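You operate a simulated robot arm through the tools that you are given. There is no shell and no other tool. Be economical: measure what you need, move in short steps, check, and stop when the job is done.

Carry out the task below with a simulated two-armed robot. There is one attempt and no reset: what you move stays moved.

TASK
Put the red cube from the right bench table on the number forty-one table patch. Then stack the test block labelled "7 mA" from the right bench table on top of the test block that says "3 mA". Then take the slim meter on the number twelve table patch and put it away on the top of the workbench. Then open the top table drawer, take the booklet on the left bench table and put it away in the inside of the top table drawer and shut the drawer again. Then stack the box labelled "screws" from the left bench table on top of the box that says "caps". Then put two of the green cubes from the left bench table on the end of the cable table by the rails. Then push the bottom drawer shut. Then put the yellow tray on the perforated panel. Then press the green scanner button three times. Then take the labelled meter on the top of the packing table and put it away on the top of the corner table. Then put the red tray on the top of the workbench. Do these in the order given.

It is judged by the outcome, as a careful person would: the job done as asked, and still so three seconds after it is handed in. It fails if anything else is knocked over, pushed out of place, dropped, spilled or broken. A push-on lid holds only when it is set on centred and level and pressed home; a screw cap is set on level and turned clockwise until tight.

THE ROBOT
Two 7-joint arms with vacuum grippers on one trunk, on a base that drives. Base frame: it is fixed to the floor where the robot stands at the start and does not move with it; the origin is under the middle of the robot, x ahead of it, y to its left, z up; the surface under the hand at the start is at about z = 0.66. Readings come in m, degrees, newtons and seconds.
The left shoulder is at the start at [0.07, 0.174, 1.004], the right one opposite. With the tool pointing down near the work surface each hand reaches from about 0.3 to 0.8 m from the robot's upright axis, wherever it stands, measured 20 degrees to its own side. Places, roughly: booklet [0.5, 2.25, 0.75]; bottom drawer [2.4, 4.2, 0.2]; end of the cable table by the rails (24x34 cm) [-2.1, 4.2, 0.8]; green cube [0.5, 3.25, 0.75]; green scanner button [-2.2, 0.6, 0.9]; inside of the top table drawer [-2.1, 0.1, 0.7]; labelled meter [-2.25, 0.75, 1]; number forty-one table patch (29x18 cm) [0.5, -0.66, 0.66]; perforated panel (46x33x3 cm) [0.5, 2.9, 0.2]; red cube [0.5, 0, 0.75]; red tray [-2, 1, 0.25]; slim meter [0.5, 1.25, 0.75]; small blue box, small red box, small yellow box [0.5, 2.5, 0.75]; test block [0.5, 0.25, 0.75]; top of the corner table [-2.2, -3.1, 0.8]; top of the workbench [-2.3, 5.4, 0.8]; top table drawer [-2.1, 0.1, 0.7]; yellow tray [-2, 0.75, 0.25]. Payload 3.5 kg a hand.
Tool frame (each hand has its own): the origin (TCP) lies in the middle of the cups' lips, and z points out of the cups. The gripper has 2 cups of 0.032 m across, covering 0.032 by 0.08 m (tool x, y); the bellows give 0.01 m. With the vacuum on, a cup seals on a smooth face that it is pressed against (1 to 4 N); it does not hold porous or soft things. The pull reaches 76 N.
Orientation is that of the tool frame in the base frame, as a unit quaternion [x, y, z, w]. With the cups facing straight down, the tool's x points along the base's -x, its y along +y and its z along -z.

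THE INTERFACE
- The arms move only by the tool drive_tool. It takes "left_motion", "right_motion" or both (then of equal length, played together; a hand with none holds still); each is a list of rows, each an object of numbers (a shift or turn left out is 0, a gripper value left out holds the last): "ax", "ay", "az": the turn, a rotation vector about the base's x, y, z in degrees; "tx", "ty", "tz": the shift along the base's x, y, z in m; "valve": the vacuum: 1 switches it on, 0 off. In form: [{"ax": .., "ay": .., "az": .., "tx": .., "ty": .., "tz": .., "valve": ..}, ...]. A call has 1 to 12 rows; each row is the pose to reach, as a shift and turn from the pose commanded when the call began. A row lasts 0.2 s, in which the tool goes at most 0.05 m and 8.6 degrees; a call with a longer step from one row to the next is refused whole, and so is a gripper value outside its range. Where a pose cannot be reached the arm comes as near as it can. A force on the tool above 40 N (or 10 N above the force at the start of the call, whichever is more), or a blocked arm, ends the call early, and 0.2 s more pass. The pull builds up within a second once a cup has sealed. Time passes only in rows, and 0.2 s behind the last, so rows that repeat a pose give it time. It gives the time, the measured TCP pose, the force on the tool (base axes) and the pull of the vacuum at its end, in the units of the frame above (readings bear some noise), with the torque about the TCP (base axes, N m) and any sound that the robot's microphone picked up.
- Cameras (640 x 400 px; columns grow to the right, rows downward): "scene" is now at [0.1246, 0.0183, 1.3029]; the picture's right is [0.22, -0.98, 0.00], its down [-0.76, -0.17, -0.63] and it looks along [0.62, 0.14, -0.78] (base axes); focal length 222 px, centre (320, 200). "left" rides on the left gripper at [0.074, -0.019, -0.11] in its tool frame; the picture's right is [0.25, 0.97, 0.00], its down [-0.77, 0.20, -0.60] and it looks along [-0.58, 0.15, 0.80] (tool axes); focal length 218 px, centre (320, 200). "right" rides on the right gripper at [0.074, 0.019, -0.11] in its tool frame; the picture's right is [-0.25, 0.97, 0.00], its down [-0.77, -0.20, -0.60] and it looks along [-0.58, -0.15, 0.80] (tool axes); focal length 218 px, centre (320, 200). There is no depth. A picture from a camera that has moved, and an enlarged one, comes with that camera's place and axes in the base frame and with its lens.
- capture(camera): a new picture of that camera. It takes no simulated time.
- raise_lower(by): slides the trunk up (or, below 0, down) by that many m; the arms and the scene camera ride with it, the base frame stays. It gives what a move gives, with no picture.
- roll_base(legs): drives the robot by 1 to 6 legs, each [ahead, turn to the left] in m and degrees, along the robot's own axes; the way and the turn of a leg run together, so that a leg with both is an arc; at most 1.5 m and 180 degrees a leg. The arms and the cameras ride along, it lands a little off, and it stops where it bumps. It gives what a move gives.
- aim_head(pan, tilt): turns the head with the scene camera to pan (to the left, within 86 degrees either way) and tilt (down, from -29 to 69), counted from straight ahead of the robot. It gives what a move gives.
- inspect(camera, box): a new picture of the part [left, top, right, bottom] of that camera's present view, enlarged. It takes no simulated time.
- sign_off(): hands the job in; it is judged then, once.

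Work in short steps. Places have to be worked out from the pictures, the camera data and where the tool is seen: move nearer, look again, correct. Check each grasp and each placing, and mend what went wrong. You have 567 turns and 370 pictures in all, those below and enlarged ones among them. Switch the vacuum off and draw the arms clear of the work before you hand the job in, unless the task says otherwise; then end with one line.

The tools are called as a command line: name --argument value ..., lists and objects as JSON in quotes. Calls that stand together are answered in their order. drive_tool: Moves the arms, as the interface text tells. Its arguments: {"type":"object","properties":{"left_motion":{"type":"array","items":{"type":"object","properties":{"ax":{"type":"number"},"ay":{"type":"number"},"az":{"type":"number"},"tx":{"type":"number"},"ty":{"type":"number"},"tz":{"type":"number"},"valve":{"type":"number"}}}},"right_motion":{"type":"array","items":{"type":"object","properties":{"ax":{"type":"number"},"ay":{"type":"number"},"az":{"type":"number"},"tx":{"type":"number"},"ty":{"type":"number"},"tz":{"type":"number"},"valve":{"type":"number"}}}}},"required":[]} The other tools are called the same way: raise_lower (by) slides the trunk up or down; roll_base (legs) drives the base; aim_head (pan, tilt) turns the head that bears the scene camera; capture (camera) takes a picture; inspect (camera, box) takes an enlarged picture of a part of a camera's view; sign_off () hands the job in.

At the start:

```text
t: 0.0
left_ee_pos: [0.4454, 0.4529, 1.0154]
left_ee_rot: [0.0, 1.0, 0.0, 0.0]
left_contact_force: [0.0, 0.2, -1.3]
left_moment: [0.01, -0.02, 0.01]
left_pull: 0.1
right_ee_pos: [0.5273, -0.0415, 0.9792]
right_ee_rot: [0.001, 1.0, 0.0, 0.0]
right_contact_force: [0.3, 0.1, 0.4]
right_moment: [-0.03, 0.02, 0.01]
right_pull: 0.1
trunk travel left (down, up): [-0.5, 0.34]
robot x, y, heading: [0.0003, 0.0025, 0.0]
head pan, tilt: [12.8, 50.8]
```

scene: 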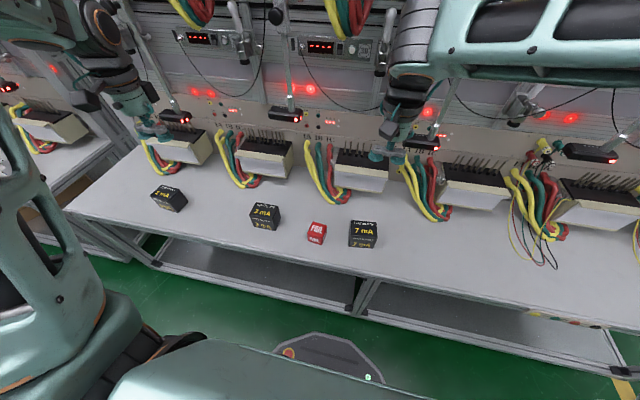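
right: 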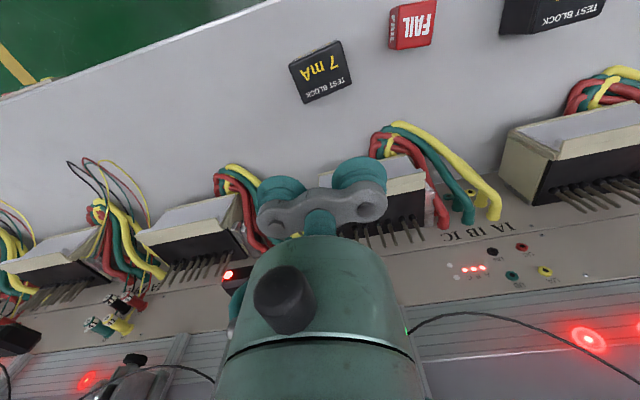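
left: 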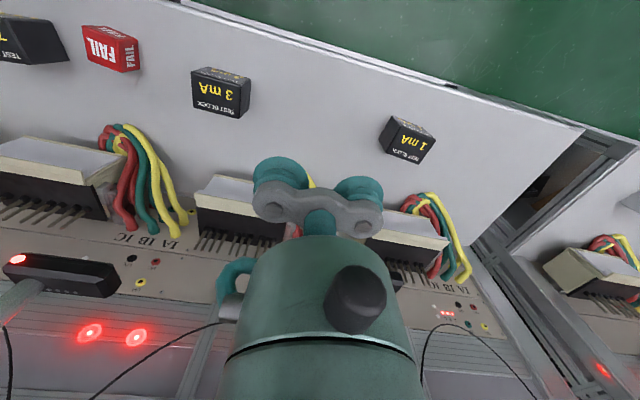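

I'll first look closely at the blocks and turn the head right to find patch forty-one.

inspect --camera "scene" --box '[140, 160, 400, 270]'

aim_head --pan -45 --tilt 45

capture --camera "scene"

```text
2.46 times, centred on (270, 215) of scene
camera zoom: at [0.1246, 0.0183, 1.3029], right [0.22, -0.98, 0.0], down [-0.76, -0.17, -0.63], along [0.62, 0.14, -0.78], focal length 545 px, centre (443, 163)
```

zoom: 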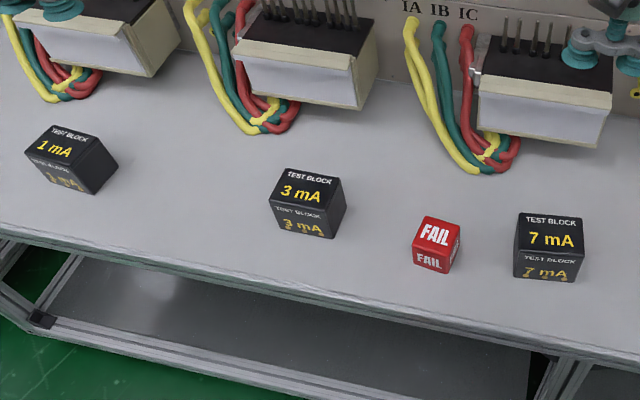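

```text
t: 1.3
left_ee_pos: [0.4454, 0.4525, 1.0149]
left_ee_rot: [-0.002, 1.0, -0.001, 0.0]
left_contact_force: [0.0, 0.0, -0.3]
left_moment: [-0.03, 0.03, -0.02]
left_pull: 0.2
right_ee_pos: [0.5284, -0.042, 0.979]
right_ee_rot: [0.0, 1.0, 0.001, -0.001]
right_contact_force: [0.2, 0.4, 0.2]
right_moment: [0.02, 0.0, -0.02]
right_pull: 0.1
trunk travel left (down, up): [-0.5, 0.34]
robot x, y, heading: [-0.0015, -0.003, -0.0]
head pan, tilt: [-45.0, 45.0]
```

```text
365 pictures are left
camera scene: at [0.1078, -0.056, 1.3109], right [-0.71, -0.71, 0.0], down [-0.5, 0.5, -0.71], along [0.5, -0.5, -0.71], focal length 222 px, centre (320, 200)
```

scene: 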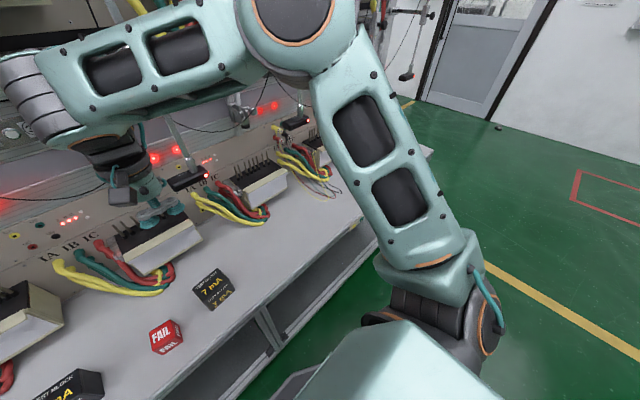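

Red cube's top is at about (0.485, 0.105, 0.71). I bring the right hand above it and look with its camera.

drive_tool --right_motion '[{"tx": -0.01, "ty": 0.03, "tz": -0.03}, {"tx": -0.02, "ty": 0.06, "tz": -0.06}, {"tx": -0.03, "ty": 0.09, "tz": -0.09}, {"tx": -0.043, "ty": 0.12, "tz": -0.12}, {"tx": -0.043, "ty": 0.12, "tz": -0.12}]'

capture --camera "right"

aim_head --pan 0 --tilt 50

capture --camera "scene"

```text
t: 2.5
left_ee_pos: [0.4453, 0.4525, 1.0173]
left_ee_rot: [0.0, 1.0, 0.001, 0.001]
left_contact_force: [0.1, 0.6, -0.3]
left_moment: [0.01, -0.01, -0.01]
left_pull: 0.1
right_ee_pos: [0.4838, 0.0771, 0.8601]
right_ee_rot: [0.001, 1.0, 0.001, 0.0]
right_contact_force: [-1.2, -0.6, -0.7]
right_moment: [0.04, -0.01, -0.01]
right_pull: 0.1
trunk travel left (down, up): [-0.5, 0.34]
robot x, y, heading: [0.0008, 0.0005, -0.2]
head pan, tilt: [-45.0, 45.0]
```

```text
364 pictures are left
camera right: at [0.4093, 0.0963, 0.9714], right [0.25, 0.97, 0.0], down [0.77, -0.2, 0.6], along [0.58, -0.15, -0.8], focal length 218 px, centre (320, 200)
```

right: 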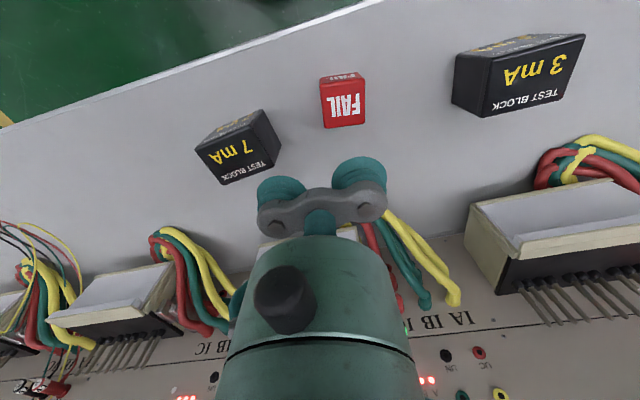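

```text
t: 3.6
left_ee_pos: [0.4449, 0.453, 1.0161]
left_ee_rot: [-0.001, 1.0, 0.0, 0.0]
left_contact_force: [-0.3, -0.8, 0.1]
left_moment: [0.01, -0.01, 0.03]
left_pull: 0.0
right_ee_pos: [0.4849, 0.0771, 0.8602]
right_ee_rot: [0.0, 1.0, 0.0, 0.001]
right_contact_force: [0.5, 0.2, -0.1]
right_moment: [-0.01, 0.0, -0.02]
right_pull: 0.0
trunk travel left (down, up): [-0.5, 0.34]
robot x, y, heading: [-0.0042, 0.0043, 0.1]
head pan, tilt: [0.0, 50.0]
```

```text
363 pictures are left
camera scene: at [0.1273, 0.0015, 1.304], right [0.0, -1.0, 0.0], down [-0.77, 0.0, -0.64], along [0.64, 0.0, -0.77], focal length 222 px, centre (320, 200)
```

scene: 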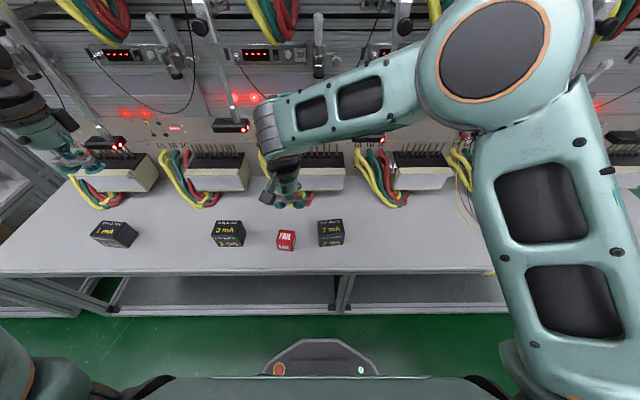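

Cube centre is at about (0.481, 0.106), 5 cm on a side, so only one cup fits. I centre the +y cup on it and descend.

drive_tool --right_motion '[{"tx": -0.003, "ty": 0.005, "tz": -0.045}, {"tx": -0.003, "ty": 0.005, "tz": -0.09}, {"tx": -0.003, "ty": 0.005, "tz": -0.125}, {"tx": -0.003, "ty": 0.005, "tz": -0.14, "valve": 1}, {"tx": -0.003, "ty": 0.005, "tz": -0.147}, {"tx": -0.003, "ty": 0.005, "tz": -0.15}, {"tx": -0.003, "ty": 0.005, "tz": -0.15}]'

capture --camera "right"

```text
t: 5.2
left_ee_pos: [0.4443, 0.4527, 1.0168]
left_ee_rot: [-0.001, 1.0, -0.001, 0.001]
left_contact_force: [0.3, 0.1, 0.2]
left_moment: [0.02, -0.01, 0.03]
left_pull: 0.1
right_ee_pos: [0.4826, 0.0814, 0.7106]
right_ee_rot: [0.0, 1.0, 0.0, 0.001]
right_contact_force: [0.7, -1.2, 11.5]
right_moment: [1.18, 0.06, -0.05]
right_pull: 38.1
trunk travel left (down, up): [-0.5, 0.34]
robot x, y, heading: [0.0014, 0.0013, -0.2]
head pan, tilt: [0.0, 50.0]
```

```text
362 pictures are left
camera right: at [0.4078, 0.1017, 0.8206], right [0.25, 0.97, 0.0], down [0.77, -0.2, 0.61], along [0.59, -0.15, -0.8], focal length 218 px, centre (320, 200)
```

right: 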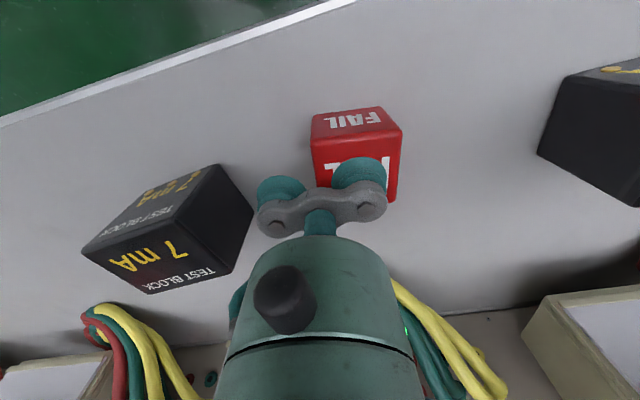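

One cup holds (38 N). I lift the cube and carry it toward the patch, then look with the wrist camera.

drive_tool --right_motion '[{"tz": 0.03}, {"tz": 0.08}, {"tz": 0.13}, {"tz": 0.18}, {"tz": 0.2, "ty": -0.045}, {"tz": 0.2, "ty": -0.09}, {"tz": 0.2, "ty": -0.135}, {"tz": 0.2, "ty": -0.18}, {"tz": 0.2, "ty": -0.225}, {"tz": 0.2, "ty": -0.27}, {"tz": 0.2, "ty": -0.315}, {"tz": 0.2, "ty": -0.36}]'

drive_tool --right_motion '[{"ty": -0.045}, {"ty": -0.09}, {"ty": -0.135}, {"ty": -0.135}]'

capture --camera "right"

capture --camera "scene"

```text
t: 7.8
left_ee_pos: [0.4449, 0.4514, 1.0163]
left_ee_rot: [0.0, 1.0, 0.001, 0.0]
left_contact_force: [0.1, 0.6, 0.6]
left_moment: [-0.02, 0.01, -0.02]
left_pull: 0.0
right_ee_pos: [0.4809, -0.2782, 0.9087]
right_ee_rot: [0.0, 1.0, 0.0, 0.0]
right_contact_force: [0.1, -1.2, -1.4]
right_moment: [0.93, -0.05, 0.03]
right_pull: 37.8
trunk travel left (down, up): [-0.5, 0.34]
robot x, y, heading: [-0.0028, -0.0008, 0.2]
head pan, tilt: [0.0, 50.0]
```

```text
t: 8.8
left_ee_pos: [0.445, 0.4531, 1.0161]
left_ee_rot: [-0.001, 1.0, 0.0, -0.001]
left_contact_force: [0.4, 0.2, -0.3]
left_moment: [-0.05, -0.02, 0.01]
left_pull: 0.0
right_ee_pos: [0.4805, -0.4152, 0.9096]
right_ee_rot: [0.0, 1.0, 0.001, -0.001]
right_contact_force: [0.1, -0.2, -0.5]
right_moment: [0.85, 0.0, -0.04]
right_pull: 37.9
trunk travel left (down, up): [-0.5, 0.34]
robot x, y, heading: [-0.0011, -0.0008, 0.1]
head pan, tilt: [0.0, 50.0]
```

```text
361 pictures are left
camera right: at [0.406, -0.3953, 1.0207], right [0.25, 0.97, 0.0], down [0.77, -0.2, 0.6], along [0.58, -0.15, -0.8], focal length 218 px, centre (320, 200)
```

right: 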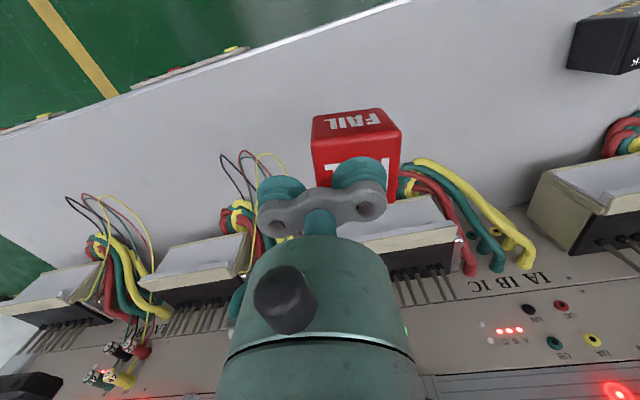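

```text
360 pictures are left
camera scene: at [0.1271, 0.0022, 1.304], right [0.0, -1.0, 0.0], down [-0.77, 0.0, -0.64], along [0.64, 0.0, -0.77], focal length 222 px, centre (320, 200)
```

scene: 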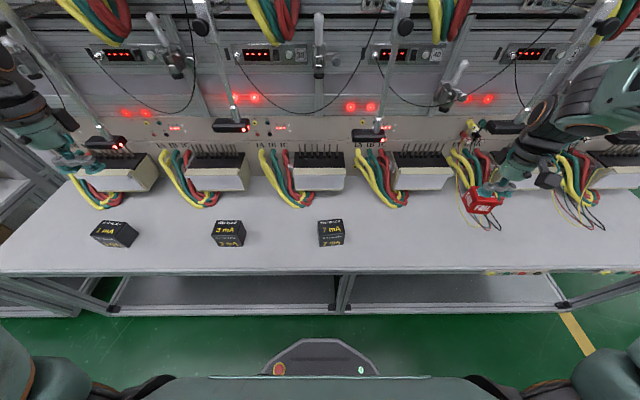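

No painted mark is visible at the patch; I look around for number labels (rack, table edge).

inspect --camera "scene" --box '[380, 120, 640, 290]'

inspect --camera "right" --box '[0, 20, 320, 220]'

aim_head --pan -45 --tilt 35

capture --camera "scene"

```text
2.35 times, centred on (510, 205) of scene
camera zoom: at [0.1271, 0.0022, 1.304], right [0.0, -1.0, 0.0], down [-0.77, 0.0, -0.64], along [0.64, 0.0, -0.77], focal length 521 px, centre (-127, 188)
```

zoom: 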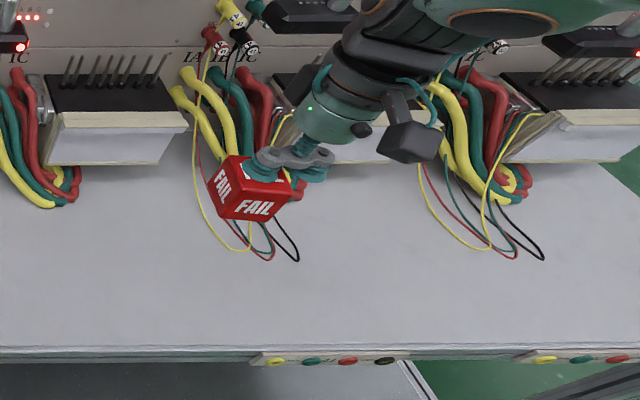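

```text
2.00 times, centred on (160, 120) of right
camera zoom: at [0.406, -0.3953, 1.0207], right [0.25, 0.97, 0.0], down [0.77, -0.2, 0.6], along [0.58, -0.15, -0.8], focal length 436 px, centre (640, 360)
```

zoom: 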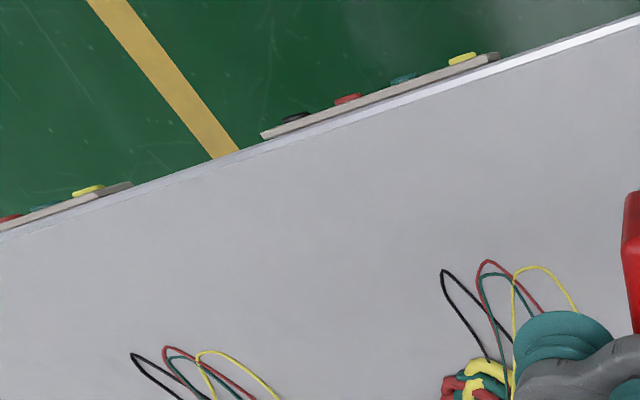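

```text
t: 9.9
left_ee_pos: [0.4451, 0.4527, 1.0165]
left_ee_rot: [-0.001, 1.0, 0.0, 0.0]
left_contact_force: [0.0, 0.7, -0.8]
left_moment: [-0.02, 0.02, 0.01]
left_pull: 0.1
right_ee_pos: [0.4806, -0.4149, 0.91]
right_ee_rot: [0.0, 1.0, -0.001, 0.001]
right_contact_force: [0.5, 0.0, -0.8]
right_moment: [0.88, 0.01, -0.02]
right_pull: 38.0
trunk travel left (down, up): [-0.5, 0.34]
robot x, y, heading: [0.0015, 0.0002, -0.2]
head pan, tilt: [-45.0, 35.0]
```

```text
357 pictures are left
camera scene: at [0.1126, -0.0608, 1.3257], right [-0.71, -0.71, 0.0], down [-0.41, 0.41, -0.82], along [0.58, -0.58, -0.57], focal length 222 px, centre (320, 200)
```

scene: 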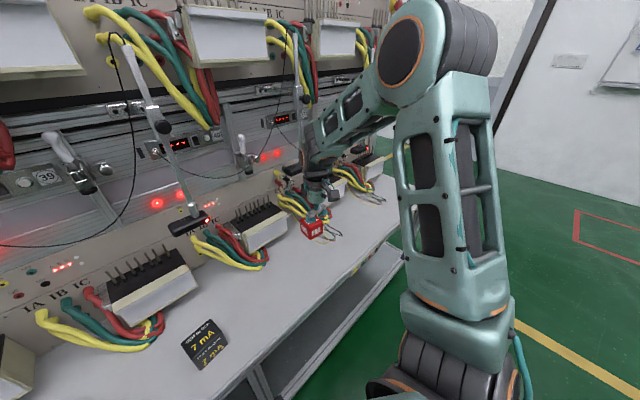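

The rack plates show stations (39, 40, …) so patch 41 is the plain bench area at about (0.5, -0.66). I try reaching to (0.48, -0.67) directly.

drive_tool --right_motion '[{"ty": -0.045}, {"ty": -0.09}, {"ty": -0.135}, {"ty": -0.18}, {"ty": -0.225}, {"ty": -0.26}, {"ty": -0.26, "tz": -0.05}, {"ty": -0.26, "tz": -0.1}, {"ty": -0.26, "tz": -0.14}, {"ty": -0.26, "tz": -0.14}]'

capture --camera "right"

capture --camera "scene"

```text
t: 12.1
left_ee_pos: [0.4453, 0.4528, 1.0158]
left_ee_rot: [0.0, 1.0, 0.0, 0.0]
left_contact_force: [-0.3, 1.3, -0.4]
left_moment: [0.0, -0.05, 0.0]
left_pull: 0.1
right_ee_pos: [0.4826, -0.6713, 0.7723]
right_ee_rot: [0.001, 1.0, 0.0, 0.0]
right_contact_force: [0.6, -0.4, 0.3]
right_moment: [0.85, 0.0, 0.02]
right_pull: 37.6
trunk travel left (down, up): [-0.5, 0.34]
robot x, y, heading: [-0.0009, -0.001, -0.3]
head pan, tilt: [-45.0, 35.0]
```

```text
356 pictures are left
camera right: at [0.4089, -0.652, 0.8848], right [0.25, 0.97, 0.0], down [0.77, -0.2, 0.6], along [0.58, -0.15, -0.8], focal length 218 px, centre (320, 200)
```

right: 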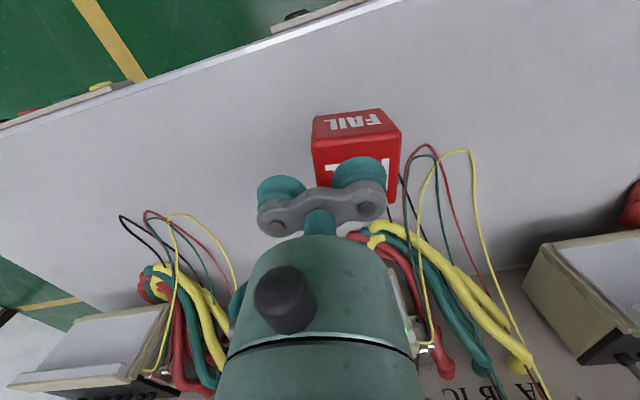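

```text
355 pictures are left
camera scene: at [0.112, -0.0603, 1.3258], right [-0.71, -0.71, 0.0], down [-0.41, 0.41, -0.82], along [0.58, -0.58, -0.57], focal length 222 px, centre (320, 200)
```

scene: 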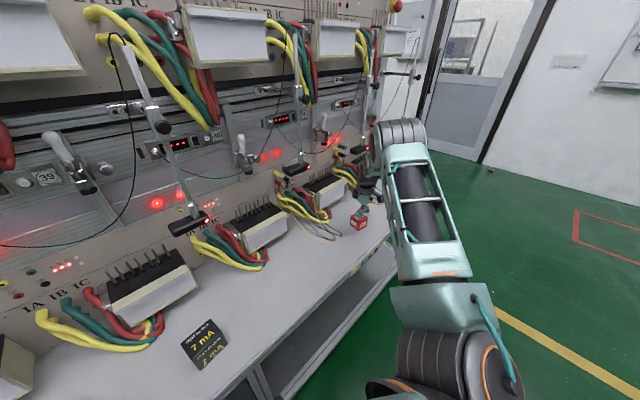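

Reach works. I check the station number plate near the cube before lowering.

inspect --camera "scene" --box '[180, 80, 400, 240]'

inspect --camera "scene" --box '[310, 100, 390, 160]'

```text
2.50 times, centred on (290, 160) of scene
camera zoom: at [0.112, -0.0603, 1.3258], right [-0.71, -0.71, 0.0], down [-0.41, 0.41, -0.82], along [0.58, -0.58, -0.57], focal length 554 px, centre (395, 300)
```

zoom: 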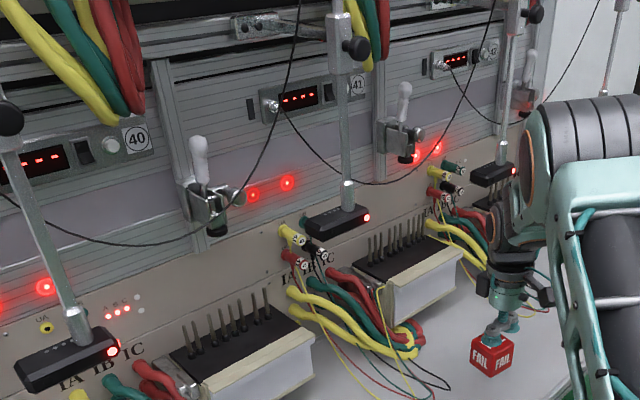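

```text
6.67 times, centred on (350, 130) of scene
camera zoom: at [0.112, -0.0603, 1.3258], right [-0.71, -0.71, 0.0], down [-0.41, 0.41, -0.82], along [0.58, -0.58, -0.57], focal length 1477 px, centre (120, 667)
```

zoom: 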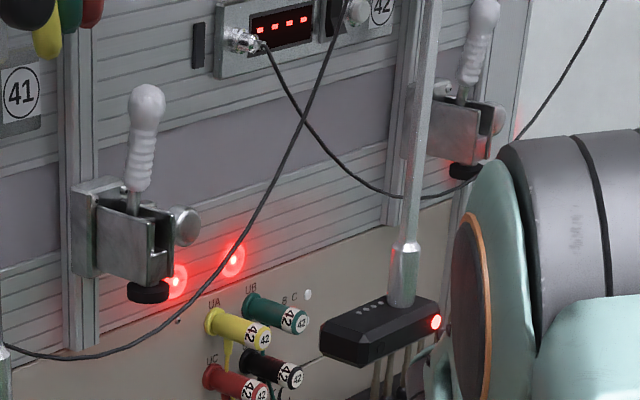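

Plates 40/41/42 confirm the place. I shift back 1.5 cm from the wires and set the cube down.

drive_tool --right_motion '[{"tx": -0.015}, {"tx": -0.015, "tz": -0.03}, {"tx": -0.015, "tz": -0.05}, {"tx": -0.015, "tz": -0.057}, {"tx": -0.015, "tz": -0.06}, {"tx": -0.015, "tz": -0.06}]'

```text
t: 13.5
left_ee_pos: [0.4448, 0.454, 1.016]
left_ee_rot: [-0.001, 1.0, 0.0, -0.001]
left_contact_force: [-1.1, 0.5, -0.1]
left_moment: [-0.01, -0.01, -0.03]
left_pull: 0.1
right_ee_pos: [0.465, -0.6724, 0.7102]
right_ee_rot: [-0.001, 1.0, 0.0, 0.0]
right_contact_force: [-0.5, -1.3, 2.7]
right_moment: [1.01, 0.0, 0.02]
right_pull: 37.8
trunk travel left (down, up): [-0.5, 0.34]
robot x, y, heading: [-0.0009, -0.0016, 0.1]
head pan, tilt: [-45.0, 35.0]
```

Contact felt (2.7 N). Release and lift, then look.

drive_tool --right_motion '[{"valve": 0}, {"valve": 0}, {"valve": 0}, {"tz": 0.01}, {"tz": 0.05}, {"tz": 0.1}, {"tz": 0.15}, {"tz": 0.2}, {"tz": 0.2, "ty": 0.05}, {"tz": 0.2, "ty": 0.1}, {"tz": 0.2, "ty": 0.15}]'

capture --camera "right"

```text
t: 15.9
left_ee_pos: [0.4454, 0.455, 1.0152]
left_ee_rot: [-0.001, 1.0, -0.001, 0.0]
left_contact_force: [-0.1, 0.3, -0.4]
left_moment: [-0.04, 0.01, 0.0]
left_pull: 0.1
right_ee_pos: [0.4655, -0.5214, 0.9127]
right_ee_rot: [0.001, 1.0, -0.001, 0.0]
right_contact_force: [0.2, 0.1, 0.1]
right_moment: [-0.06, -0.02, 0.0]
right_pull: 0.0
trunk travel left (down, up): [-0.5, 0.34]
robot x, y, heading: [0.0006, -0.002, -0.2]
head pan, tilt: [-45.0, 35.0]
```

```text
352 pictures are left
camera right: at [0.3922, -0.5032, 1.0237], right [0.25, 0.97, 0.0], down [0.77, -0.2, 0.6], along [0.58, -0.15, -0.8], focal length 218 px, centre (320, 200)
```

right: 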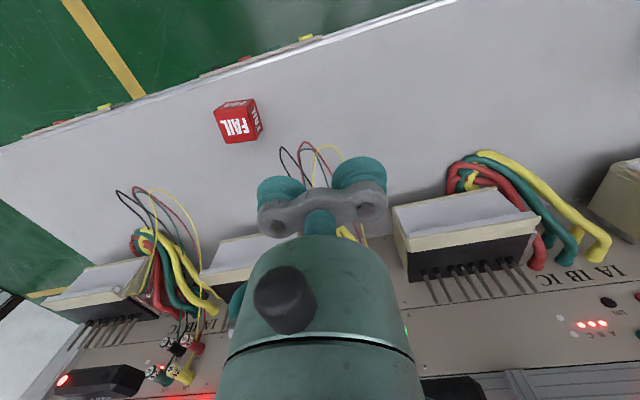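

Cube is on patch 41. Now move over the 7 mA block and look.

drive_tool --right_motion '[{"ty": 0.049}, {"ty": 0.098}, {"ty": 0.147}, {"ty": 0.196}, {"ty": 0.245}, {"ty": 0.294}, {"ty": 0.343}, {"ty": 0.39}, {"ty": 0.435, "tx": 0.01}, {"ty": 0.47, "tx": 0.03}, {"ty": 0.49, "tx": 0.034}, {"ty": 0.49, "tx": 0.034}]'

capture --camera "right"

aim_head --pan 12.8 --tilt 55

capture --camera "scene"

```text
t: 18.5
left_ee_pos: [0.445, 0.4522, 1.0153]
left_ee_rot: [-0.001, 1.0, 0.0, -0.001]
left_contact_force: [-0.1, -0.4, -0.4]
left_moment: [0.03, -0.03, -0.01]
left_pull: 0.0
right_ee_pos: [0.5018, -0.0289, 0.9087]
right_ee_rot: [0.001, 1.0, 0.001, 0.0]
right_contact_force: [-0.2, 0.6, 0.7]
right_moment: [-0.03, -0.03, 0.01]
right_pull: 0.1
trunk travel left (down, up): [-0.5, 0.34]
robot x, y, heading: [0.0004, -0.0033, 0.1]
head pan, tilt: [-45.0, 35.0]
```

```text
351 pictures are left
camera right: at [0.4275, -0.0116, 1.0198], right [0.25, 0.97, 0.0], down [0.77, -0.2, 0.6], along [0.58, -0.15, -0.8], focal length 218 px, centre (320, 200)
```

right: 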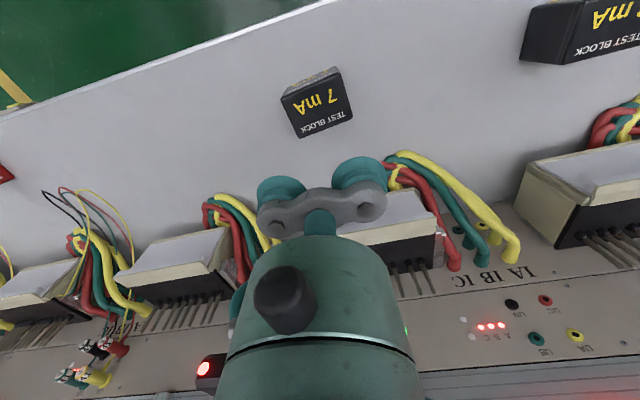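

```text
t: 19.8
left_ee_pos: [0.444, 0.4523, 1.0158]
left_ee_rot: [-0.001, 1.0, 0.0, 0.001]
left_contact_force: [-0.1, -0.9, 0.4]
left_moment: [-0.04, -0.02, 0.01]
left_pull: 0.2
right_ee_pos: [0.5018, -0.0314, 0.9095]
right_ee_rot: [0.0, 1.0, 0.0, 0.0]
right_contact_force: [0.4, -0.2, 0.7]
right_moment: [-0.03, 0.01, 0.03]
right_pull: 0.1
trunk travel left (down, up): [-0.5, 0.34]
robot x, y, heading: [0.0004, 0.0, -0.1]
head pan, tilt: [12.8, 55.0]
```

```text
350 pictures are left
camera scene: at [0.1206, 0.0174, 1.2975], right [0.22, -0.98, 0.0], down [-0.8, -0.18, -0.57], along [0.56, 0.13, -0.82], focal length 222 px, centre (320, 200)
```

scene: 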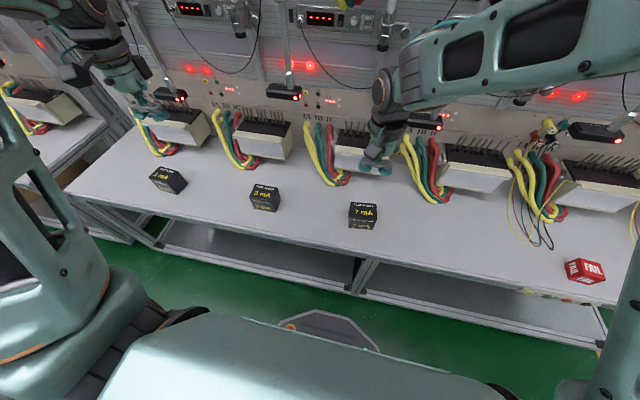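

inspect --camera "scene" --box '[230, 165, 400, 245]'

inspect --camera "right" --box '[260, 50, 380, 150]'

```text
3.76 times, centred on (315, 205) of scene
camera zoom: at [0.1206, 0.0174, 1.2975], right [0.22, -0.98, 0.0], down [-0.8, -0.18, -0.57], along [0.56, 0.13, -0.82], focal length 834 px, centre (339, 181)
```

zoom: 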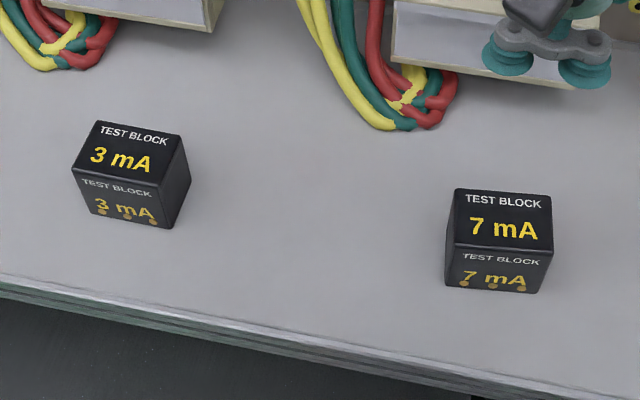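

```text
4.00 times, centred on (320, 100) of right
camera zoom: at [0.4274, -0.0117, 1.02], right [0.25, 0.97, 0.0], down [0.77, -0.2, 0.6], along [0.58, -0.15, -0.8], focal length 873 px, centre (320, 600)
```

zoom: 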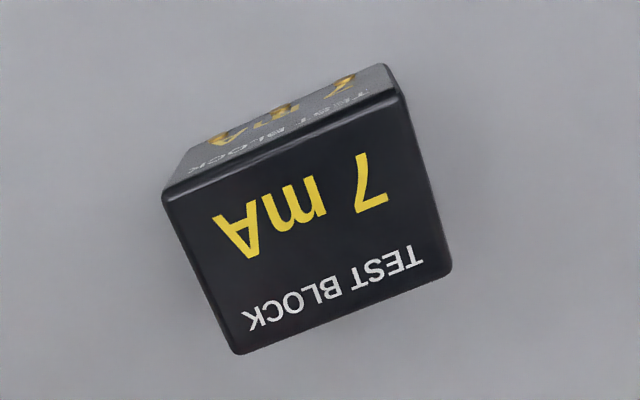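

The 7 mA block is about 8×5.4 cm, centre (0.501, -0.031), yaw ≈ +7°; the 3 mA one at (0.50, 0.293), yaw ≈ 0. I turn the tool to −15° so both cups fit, and go down near the top.

drive_tool --right_motion '[{"az": -8, "tz": -0.04}, {"az": -15, "tz": -0.08}, {"az": -15, "tz": -0.12}, {"az": -15, "tz": -0.15}, {"az": -15, "tz": -0.15}]'

capture --camera "right"

inspect --camera "scene" --box '[310, 160, 410, 240]'

```text
t: 21.0
left_ee_pos: [0.4451, 0.4523, 1.0148]
left_ee_rot: [-0.001, 1.0, 0.0, 0.0]
left_contact_force: [0.2, 0.2, -0.3]
left_moment: [0.0, 0.03, -0.01]
left_pull: 0.0
right_ee_pos: [0.4981, -0.0362, 0.7572]
right_ee_rot: [0.132, 0.991, 0.001, 0.0]
right_contact_force: [-0.2, -0.1, 0.1]
right_moment: [-0.02, 0.04, 0.0]
right_pull: 0.1
trunk travel left (down, up): [-0.5, 0.34]
robot x, y, heading: [-0.0024, -0.0005, 0.0]
head pan, tilt: [12.8, 55.0]
```

```text
347 pictures are left
camera right: at [0.4313, 0.0018, 0.8692], right [0.5, 0.87, 0.0], down [0.69, -0.4, 0.6], along [0.53, -0.3, -0.8], focal length 218 px, centre (320, 200)
```

right: 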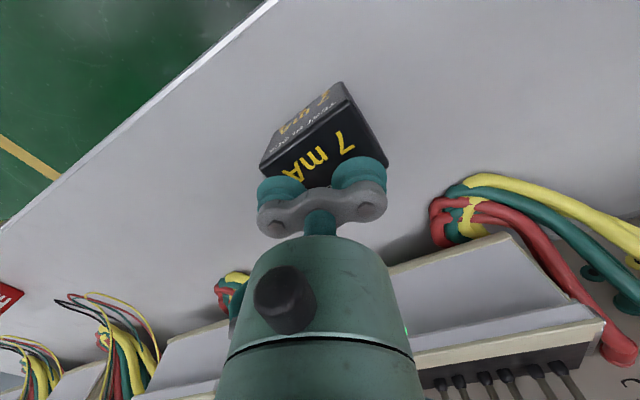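

```text
5.00 times, centred on (360, 200) of scene
camera zoom: at [0.1201, 0.0174, 1.2975], right [0.22, -0.98, 0.0], down [-0.8, -0.18, -0.57], along [0.56, 0.13, -0.82], focal length 1108 px, centre (120, 200)
```

zoom: 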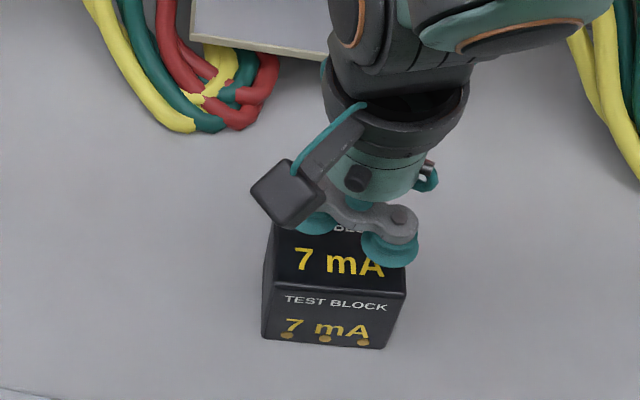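

Cups are slightly low in x,y; I shift +4 mm, +6 mm and press down with vacuum on.

drive_tool --right_motion '[{"tx": 0.004, "ty": 0.006, "tz": -0.015, "valve": 1}, {"tx": 0.004, "ty": 0.006, "tz": -0.025}, {"tx": 0.004, "ty": 0.006, "tz": -0.031}, {"tx": 0.004, "ty": 0.006, "tz": -0.035}, {"tx": 0.004, "ty": 0.006, "tz": -0.035}, {"tx": 0.004, "ty": 0.006, "tz": -0.035}]'

```text
t: 22.0
left_ee_pos: [0.4426, 0.4534, 1.0172]
left_ee_rot: [0.0, 1.0, 0.0, 0.001]
left_contact_force: [-0.3, -0.3, 0.5]
left_moment: [-0.01, -0.02, -0.01]
left_pull: 0.1
right_ee_pos: [0.5047, -0.0269, 0.7296]
right_ee_rot: [0.131, 0.991, 0.001, 0.004]
right_contact_force: [-6.4, -1.5, 21.4]
right_moment: [-0.31, 0.43, 0.13]
right_pull: 75.5
trunk travel left (down, up): [-0.5, 0.34]
robot x, y, heading: [-0.001, -0.0037, 0.1]
head pan, tilt: [12.8, 55.0]
stopped in row 5 (right hand): the force on the tool passed its limit at 42 N (the readings are from after the stop); the commanded pose is now the measured one
```

Both cups sealed (75 N). Lift, and move the left hand away to make room.

drive_tool --right_motion '[{"tz": 0.02}, {"tz": 0.06}, {"tz": 0.1}, {"tz": 0.14}, {"tz": 0.14, "ty": 0.04, "az": -7}, {"tz": 0.14, "ty": 0.085, "az": -7}]' --left_motion '[{"ty": 0.02}, {"ty": 0.05}, {"ty": 0.08}, {"ty": 0.11}, {"ty": 0.14}, {"ty": 0.16}]'

capture --camera "scene"

```text
t: 23.4
left_ee_pos: [0.4447, 0.615, 1.0151]
left_ee_rot: [-0.001, 1.0, -0.001, 0.0]
left_contact_force: [-0.2, -0.3, -0.6]
left_moment: [-0.02, 0.0, 0.0]
left_pull: 0.0
right_ee_pos: [0.5076, 0.0618, 0.8666]
right_ee_rot: [0.193, 0.981, 0.001, 0.004]
right_contact_force: [0.6, 0.8, -3.5]
right_moment: [-0.1, -0.02, 0.04]
right_pull: 75.4
trunk travel left (down, up): [-0.5, 0.34]
robot x, y, heading: [0.0003, -0.0, -0.0]
head pan, tilt: [12.8, 55.0]
```

```text
345 pictures are left
camera scene: at [0.1205, 0.0198, 1.2974], right [0.22, -0.98, 0.0], down [-0.8, -0.18, -0.57], along [0.56, 0.13, -0.82], focal length 222 px, centre (320, 200)
```

scene: 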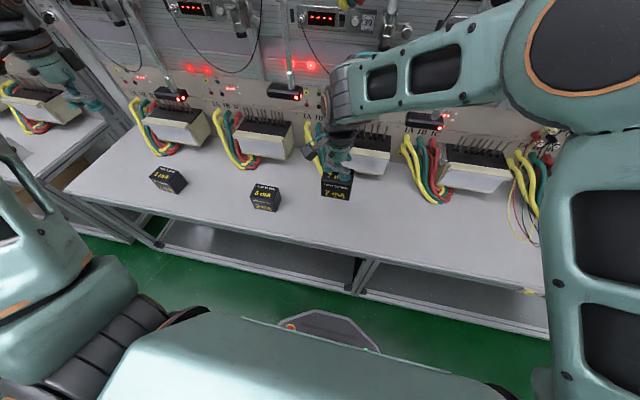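

Continue to above the 3 mA block.

drive_tool --right_motion '[{"ty": 0.045}, {"ty": 0.09}, {"ty": 0.135}, {"ty": 0.18}, {"ty": 0.215}, {"ty": 0.234, "tx": -0.004}, {"ty": 0.234, "tx": -0.004}]'

inspect --camera "scene" --box '[200, 140, 320, 230]'

capture --camera "right"

```text
t: 25.0
left_ee_pos: [0.4451, 0.6131, 1.0143]
left_ee_rot: [-0.001, 1.0, 0.0, 0.0]
left_contact_force: [0.7, 0.3, -0.3]
left_moment: [0.03, 0.0, -0.02]
left_pull: 0.0
right_ee_pos: [0.4642, 0.1709, 0.8609]
right_ee_rot: [0.192, 0.981, 0.001, 0.003]
right_contact_force: [-0.3, 0.0, -3.5]
right_moment: [0.02, -0.03, 0.04]
right_pull: 75.5
right hand out of reach, approached as far as the arm can: row 3, 4, 5, 6, 7
trunk travel left (down, up): [-0.5, 0.34]
robot x, y, heading: [0.0014, 0.0013, -0.2]
head pan, tilt: [12.8, 55.0]
```

```text
4.44 times, centred on (260, 185) of scene
camera zoom: at [0.1208, 0.0178, 1.2974], right [0.22, -0.98, 0.0], down [-0.8, -0.18, -0.57], along [0.56, 0.13, -0.82], focal length 985 px, centre (587, 267)
```

zoom: 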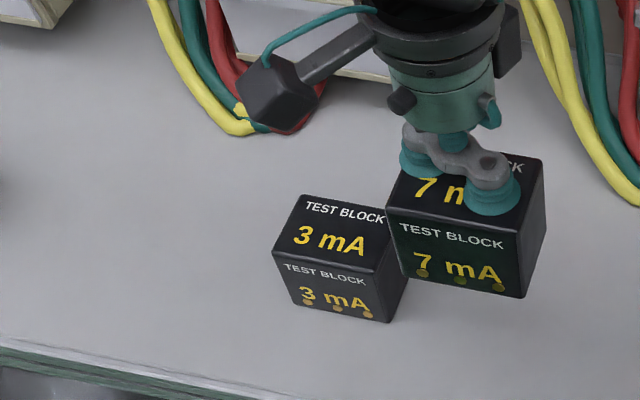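

```text
343 pictures are left
camera right: at [0.4027, 0.2154, 0.9714], right [0.6, 0.8, 0.0], down [0.63, -0.48, 0.61], along [0.49, -0.36, -0.79], focal length 218 px, centre (320, 200)
```

right: 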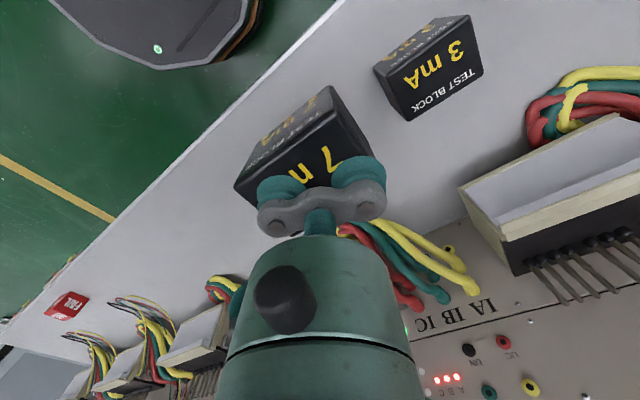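

Out of reach for the right arm at this heading. I raise the block and turn the base left 25°.

drive_tool --right_motion '[{"tx": 0.0, "ty": -0.02, "tz": 0.03}, {"ty": -0.04, "tz": 0.06}, {"ty": -0.04, "tz": 0.06}]'

roll_base --legs '[[0, 25]]'

capture --camera "scene"

```text
t: 25.8
left_ee_pos: [0.4455, 0.6148, 1.0144]
left_ee_rot: [-0.001, 1.0, -0.001, 0.0]
left_contact_force: [0.3, 0.7, 0.2]
left_moment: [-0.03, 0.02, 0.01]
left_pull: 0.0
right_ee_pos: [0.4704, 0.1342, 0.9211]
right_ee_rot: [0.192, 0.981, 0.0, 0.002]
right_contact_force: [-0.1, 0.7, -2.6]
right_moment: [-0.01, -0.02, 0.01]
right_pull: 75.8
trunk travel left (down, up): [-0.5, 0.34]
robot x, y, heading: [-0.0029, -0.0019, -0.2]
head pan, tilt: [12.8, 55.0]
```

```text
t: 27.5
left_ee_pos: [0.1447, 0.7429, 1.015]
left_ee_rot: [-0.216, 0.976, 0.0, 0.0]
left_contact_force: [-0.2, 0.5, -0.5]
left_moment: [-0.02, 0.0, 0.0]
left_pull: 0.0
right_ee_pos: [0.3719, 0.3186, 0.9231]
right_ee_rot: [-0.024, 1.0, 0.002, 0.003]
right_contact_force: [-0.4, 0.7, -3.7]
right_moment: [0.0, 0.01, 0.03]
right_pull: 74.9
trunk travel left (down, up): [-0.5, 0.34]
robot x, y, heading: [-0.001, -0.0023, 24.7]
head pan, tilt: [12.8, 55.0]
```

```text
342 pictures are left
camera scene: at [0.1023, 0.0669, 1.2975], right [0.61, -0.79, 0.0], down [-0.65, -0.5, -0.57], along [0.45, 0.35, -0.82], focal length 222 px, centre (320, 200)
```

scene: 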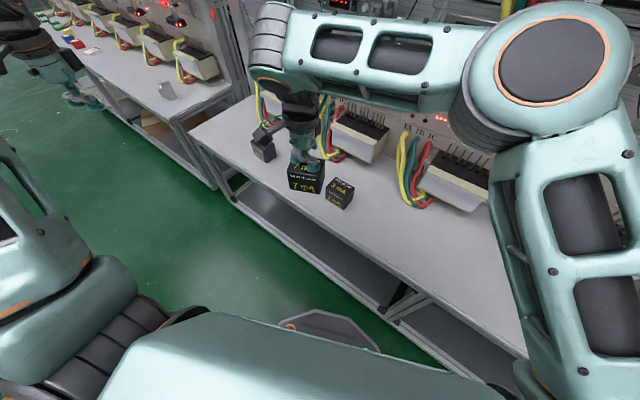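

I un-rotate the tool and go above the 3 mA block.

drive_tool --right_motion '[{"tx": 0.03, "ty": -0.005, "az": -8}, {"tx": 0.07, "ty": -0.01, "az": -16}, {"tx": 0.11, "ty": -0.018, "az": -24.7}, {"tx": 0.131, "ty": -0.0226, "az": -24.7}, {"tx": 0.131, "ty": -0.0226, "az": -24.7, "tz": -0.02}, {"tx": 0.131, "ty": -0.0226, "az": -24.7, "tz": -0.04}, {"tx": 0.131, "ty": -0.0226, "az": -24.7, "tz": -0.04}]'

inspect --camera "scene" --box '[280, 130, 400, 220]'

capture --camera "right"

```text
refused: row 3 steps farther than a row can; nothing moved
```

```text
4.44 times, centred on (340, 175) of scene
camera zoom: at [0.1023, 0.0669, 1.2975], right [0.61, -0.79, 0.0], down [-0.65, -0.5, -0.57], along [0.45, 0.35, -0.82], focal length 985 px, centre (231, 311)
```

zoom: 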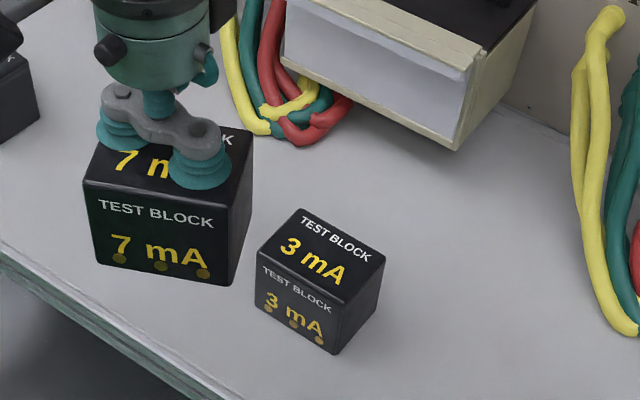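

```text
340 pictures are left
camera right: at [0.2957, 0.3334, 1.0327], right [0.21, 0.98, 0.0], down [0.78, -0.17, 0.61], along [0.6, -0.12, -0.79], focal length 218 px, centre (320, 200)
```

right: 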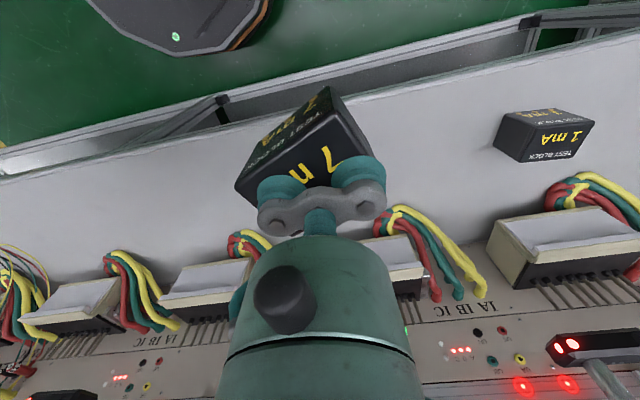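

drive_tool --right_motion '[{"tx": 0.03, "ty": -0.005, "az": -8}, {"tx": 0.07, "ty": -0.01, "az": -16}, {"tx": 0.11, "ty": -0.018, "az": -24.5}, {"tx": 0.128, "ty": -0.0286, "az": -24.7}, {"tx": 0.128, "ty": -0.0286, "az": -24.7, "tz": -0.03}, {"tx": 0.128, "ty": -0.0286, "az": -24.7, "tz": -0.06}, {"tx": 0.128, "ty": -0.0286, "az": -24.7, "tz": -0.08}, {"tx": 0.128, "ty": -0.0286, "az": -24.7, "tz": -0.08}]'

inspect --camera "scene" --box '[280, 130, 400, 220]'

capture --camera "right"

```text
t: 29.3
left_ee_pos: [0.1455, 0.7434, 1.0162]
left_ee_rot: [-0.215, 0.977, 0.0, 0.0]
left_contact_force: [-0.3, -0.4, -0.3]
left_moment: [-0.02, 0.02, 0.02]
left_pull: 0.0
right_ee_pos: [0.4986, 0.2899, 0.8421]
right_ee_rot: [0.191, 0.982, 0.001, 0.003]
right_contact_force: [1.4, 0.0, -4.4]
right_moment: [-0.01, -0.02, 0.04]
right_pull: 75.8
trunk travel left (down, up): [-0.5, 0.34]
robot x, y, heading: [-0.0044, -0.0002, 25.0]
head pan, tilt: [12.8, 55.0]
```

```text
4.44 times, centred on (340, 175) of scene
camera zoom: at [0.1027, 0.0666, 1.2974], right [0.61, -0.79, 0.0], down [-0.65, -0.5, -0.57], along [0.45, 0.35, -0.82], focal length 985 px, centre (231, 311)
```

zoom: 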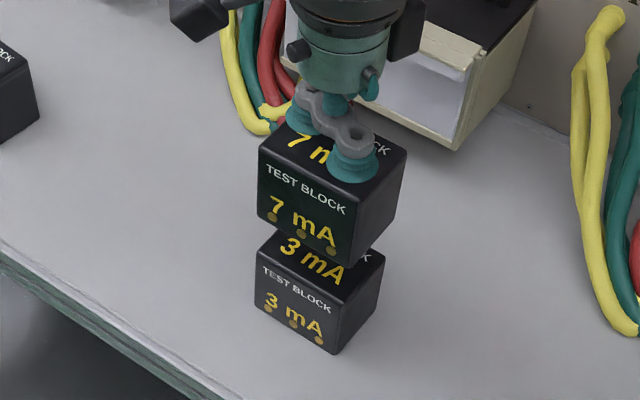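

```text
338 pictures are left
camera right: at [0.437, 0.3354, 0.9533], right [0.6, 0.8, 0.0], down [0.64, -0.48, 0.61], along [0.49, -0.36, -0.79], focal length 218 px, centre (320, 200)
```

right: 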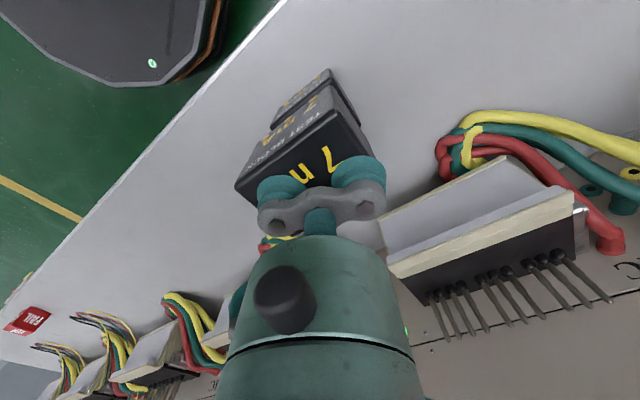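

Nearly aligned: 7 mA needs +3 mm x, +2 mm y. Lower slowly to contact.

drive_tool --right_motion '[{"tx": 0.003, "ty": 0.002, "tz": -0.02}, {"tx": 0.003, "ty": 0.002, "tz": -0.03}, {"tx": 0.003, "ty": 0.002, "tz": -0.034}, {"tx": 0.003, "ty": 0.002, "tz": -0.038}, {"tx": 0.003, "ty": 0.002, "tz": -0.038}]'

inspect --camera "scene" --box '[280, 130, 400, 220]'

```text
t: 30.5
left_ee_pos: [0.1455, 0.7431, 1.0154]
left_ee_rot: [-0.215, 0.977, 0.0, 0.0]
left_contact_force: [-0.1, 0.3, -0.3]
left_moment: [-0.01, 0.0, -0.03]
left_pull: 0.0
right_ee_pos: [0.5018, 0.2917, 0.804]
right_ee_rot: [0.19, 0.982, 0.001, 0.003]
right_contact_force: [0.8, -0.2, -3.0]
right_moment: [-0.03, -0.02, 0.01]
right_pull: 75.1
trunk travel left (down, up): [-0.5, 0.34]
robot x, y, heading: [-0.0015, -0.0005, 24.6]
head pan, tilt: [12.8, 55.0]
```

```text
4.44 times, centred on (340, 175) of scene
camera zoom: at [0.1027, 0.0667, 1.2974], right [0.61, -0.79, 0.0], down [-0.65, -0.5, -0.57], along [0.45, 0.35, -0.82], focal length 985 px, centre (231, 311)
```

zoom: 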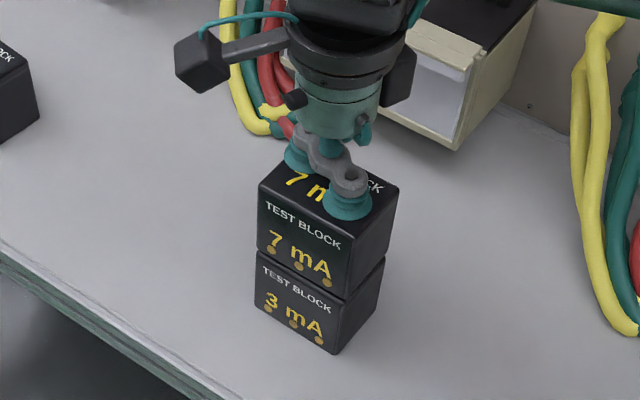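

Well aligned; lower the last few millimetres.

drive_tool --right_motion '[{"tx": 0.001, "tz": -0.003}, {"tx": 0.001, "tz": -0.006}, {"tx": 0.001, "tz": -0.008}, {"tx": 0.001, "tz": -0.008}]'

```text
t: 31.5
left_ee_pos: [0.1427, 0.7413, 1.0167]
left_ee_rot: [-0.215, 0.977, 0.0, 0.002]
left_contact_force: [0.5, 0.3, 0.4]
left_moment: [0.01, -0.01, -0.02]
left_pull: 0.0
right_ee_pos: [0.5015, 0.2906, 0.7991]
right_ee_rot: [0.192, 0.981, 0.005, 0.006]
right_contact_force: [7.0, 5.7, 38.7]
right_moment: [-0.18, 0.44, -0.07]
right_pull: 75.3
trunk travel left (down, up): [-0.5, 0.34]
robot x, y, heading: [0.0026, 0.0061, 24.7]
head pan, tilt: [12.8, 55.0]
```

Seated (pressing hard); ease up 4 mm, release and lift.

drive_tool --right_motion '[{"tz": 0.004}, {"tz": 0.004, "valve": 0}, {"tz": 0.004}, {"tz": 0.004}, {"tz": 0.006}, {"tz": 0.03}, {"tz": 0.08}, {"tz": 0.13}, {"tz": 0.17}]'

inspect --camera "scene" --box '[280, 130, 400, 220]'

```text
t: 33.5
left_ee_pos: [0.1449, 0.7431, 1.0161]
left_ee_rot: [-0.216, 0.976, 0.0, 0.0]
left_contact_force: [0.4, -1.2, 0.4]
left_moment: [0.02, -0.02, 0.0]
left_pull: 0.0
right_ee_pos: [0.5026, 0.2927, 0.9672]
right_ee_rot: [0.19, 0.982, 0.002, 0.003]
right_contact_force: [0.0, 0.2, -0.1]
right_moment: [0.04, -0.01, -0.01]
right_pull: 0.0
trunk travel left (down, up): [-0.5, 0.34]
robot x, y, heading: [-0.0012, 0.0007, 24.6]
head pan, tilt: [12.8, 55.0]
```

```text
4.44 times, centred on (340, 175) of scene
camera zoom: at [0.1017, 0.0666, 1.2975], right [0.61, -0.79, 0.0], down [-0.65, -0.5, -0.57], along [0.45, 0.35, -0.82], focal length 985 px, centre (231, 311)
```

zoom: 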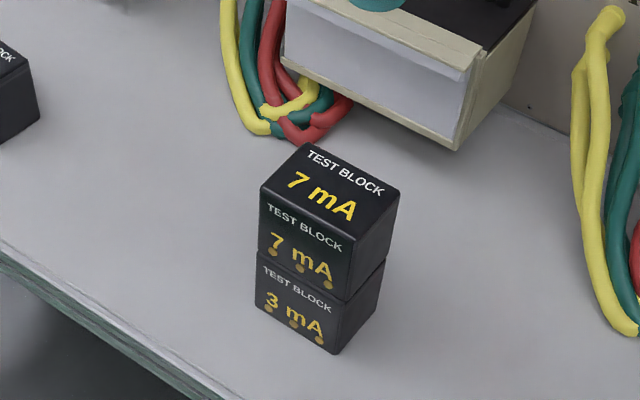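

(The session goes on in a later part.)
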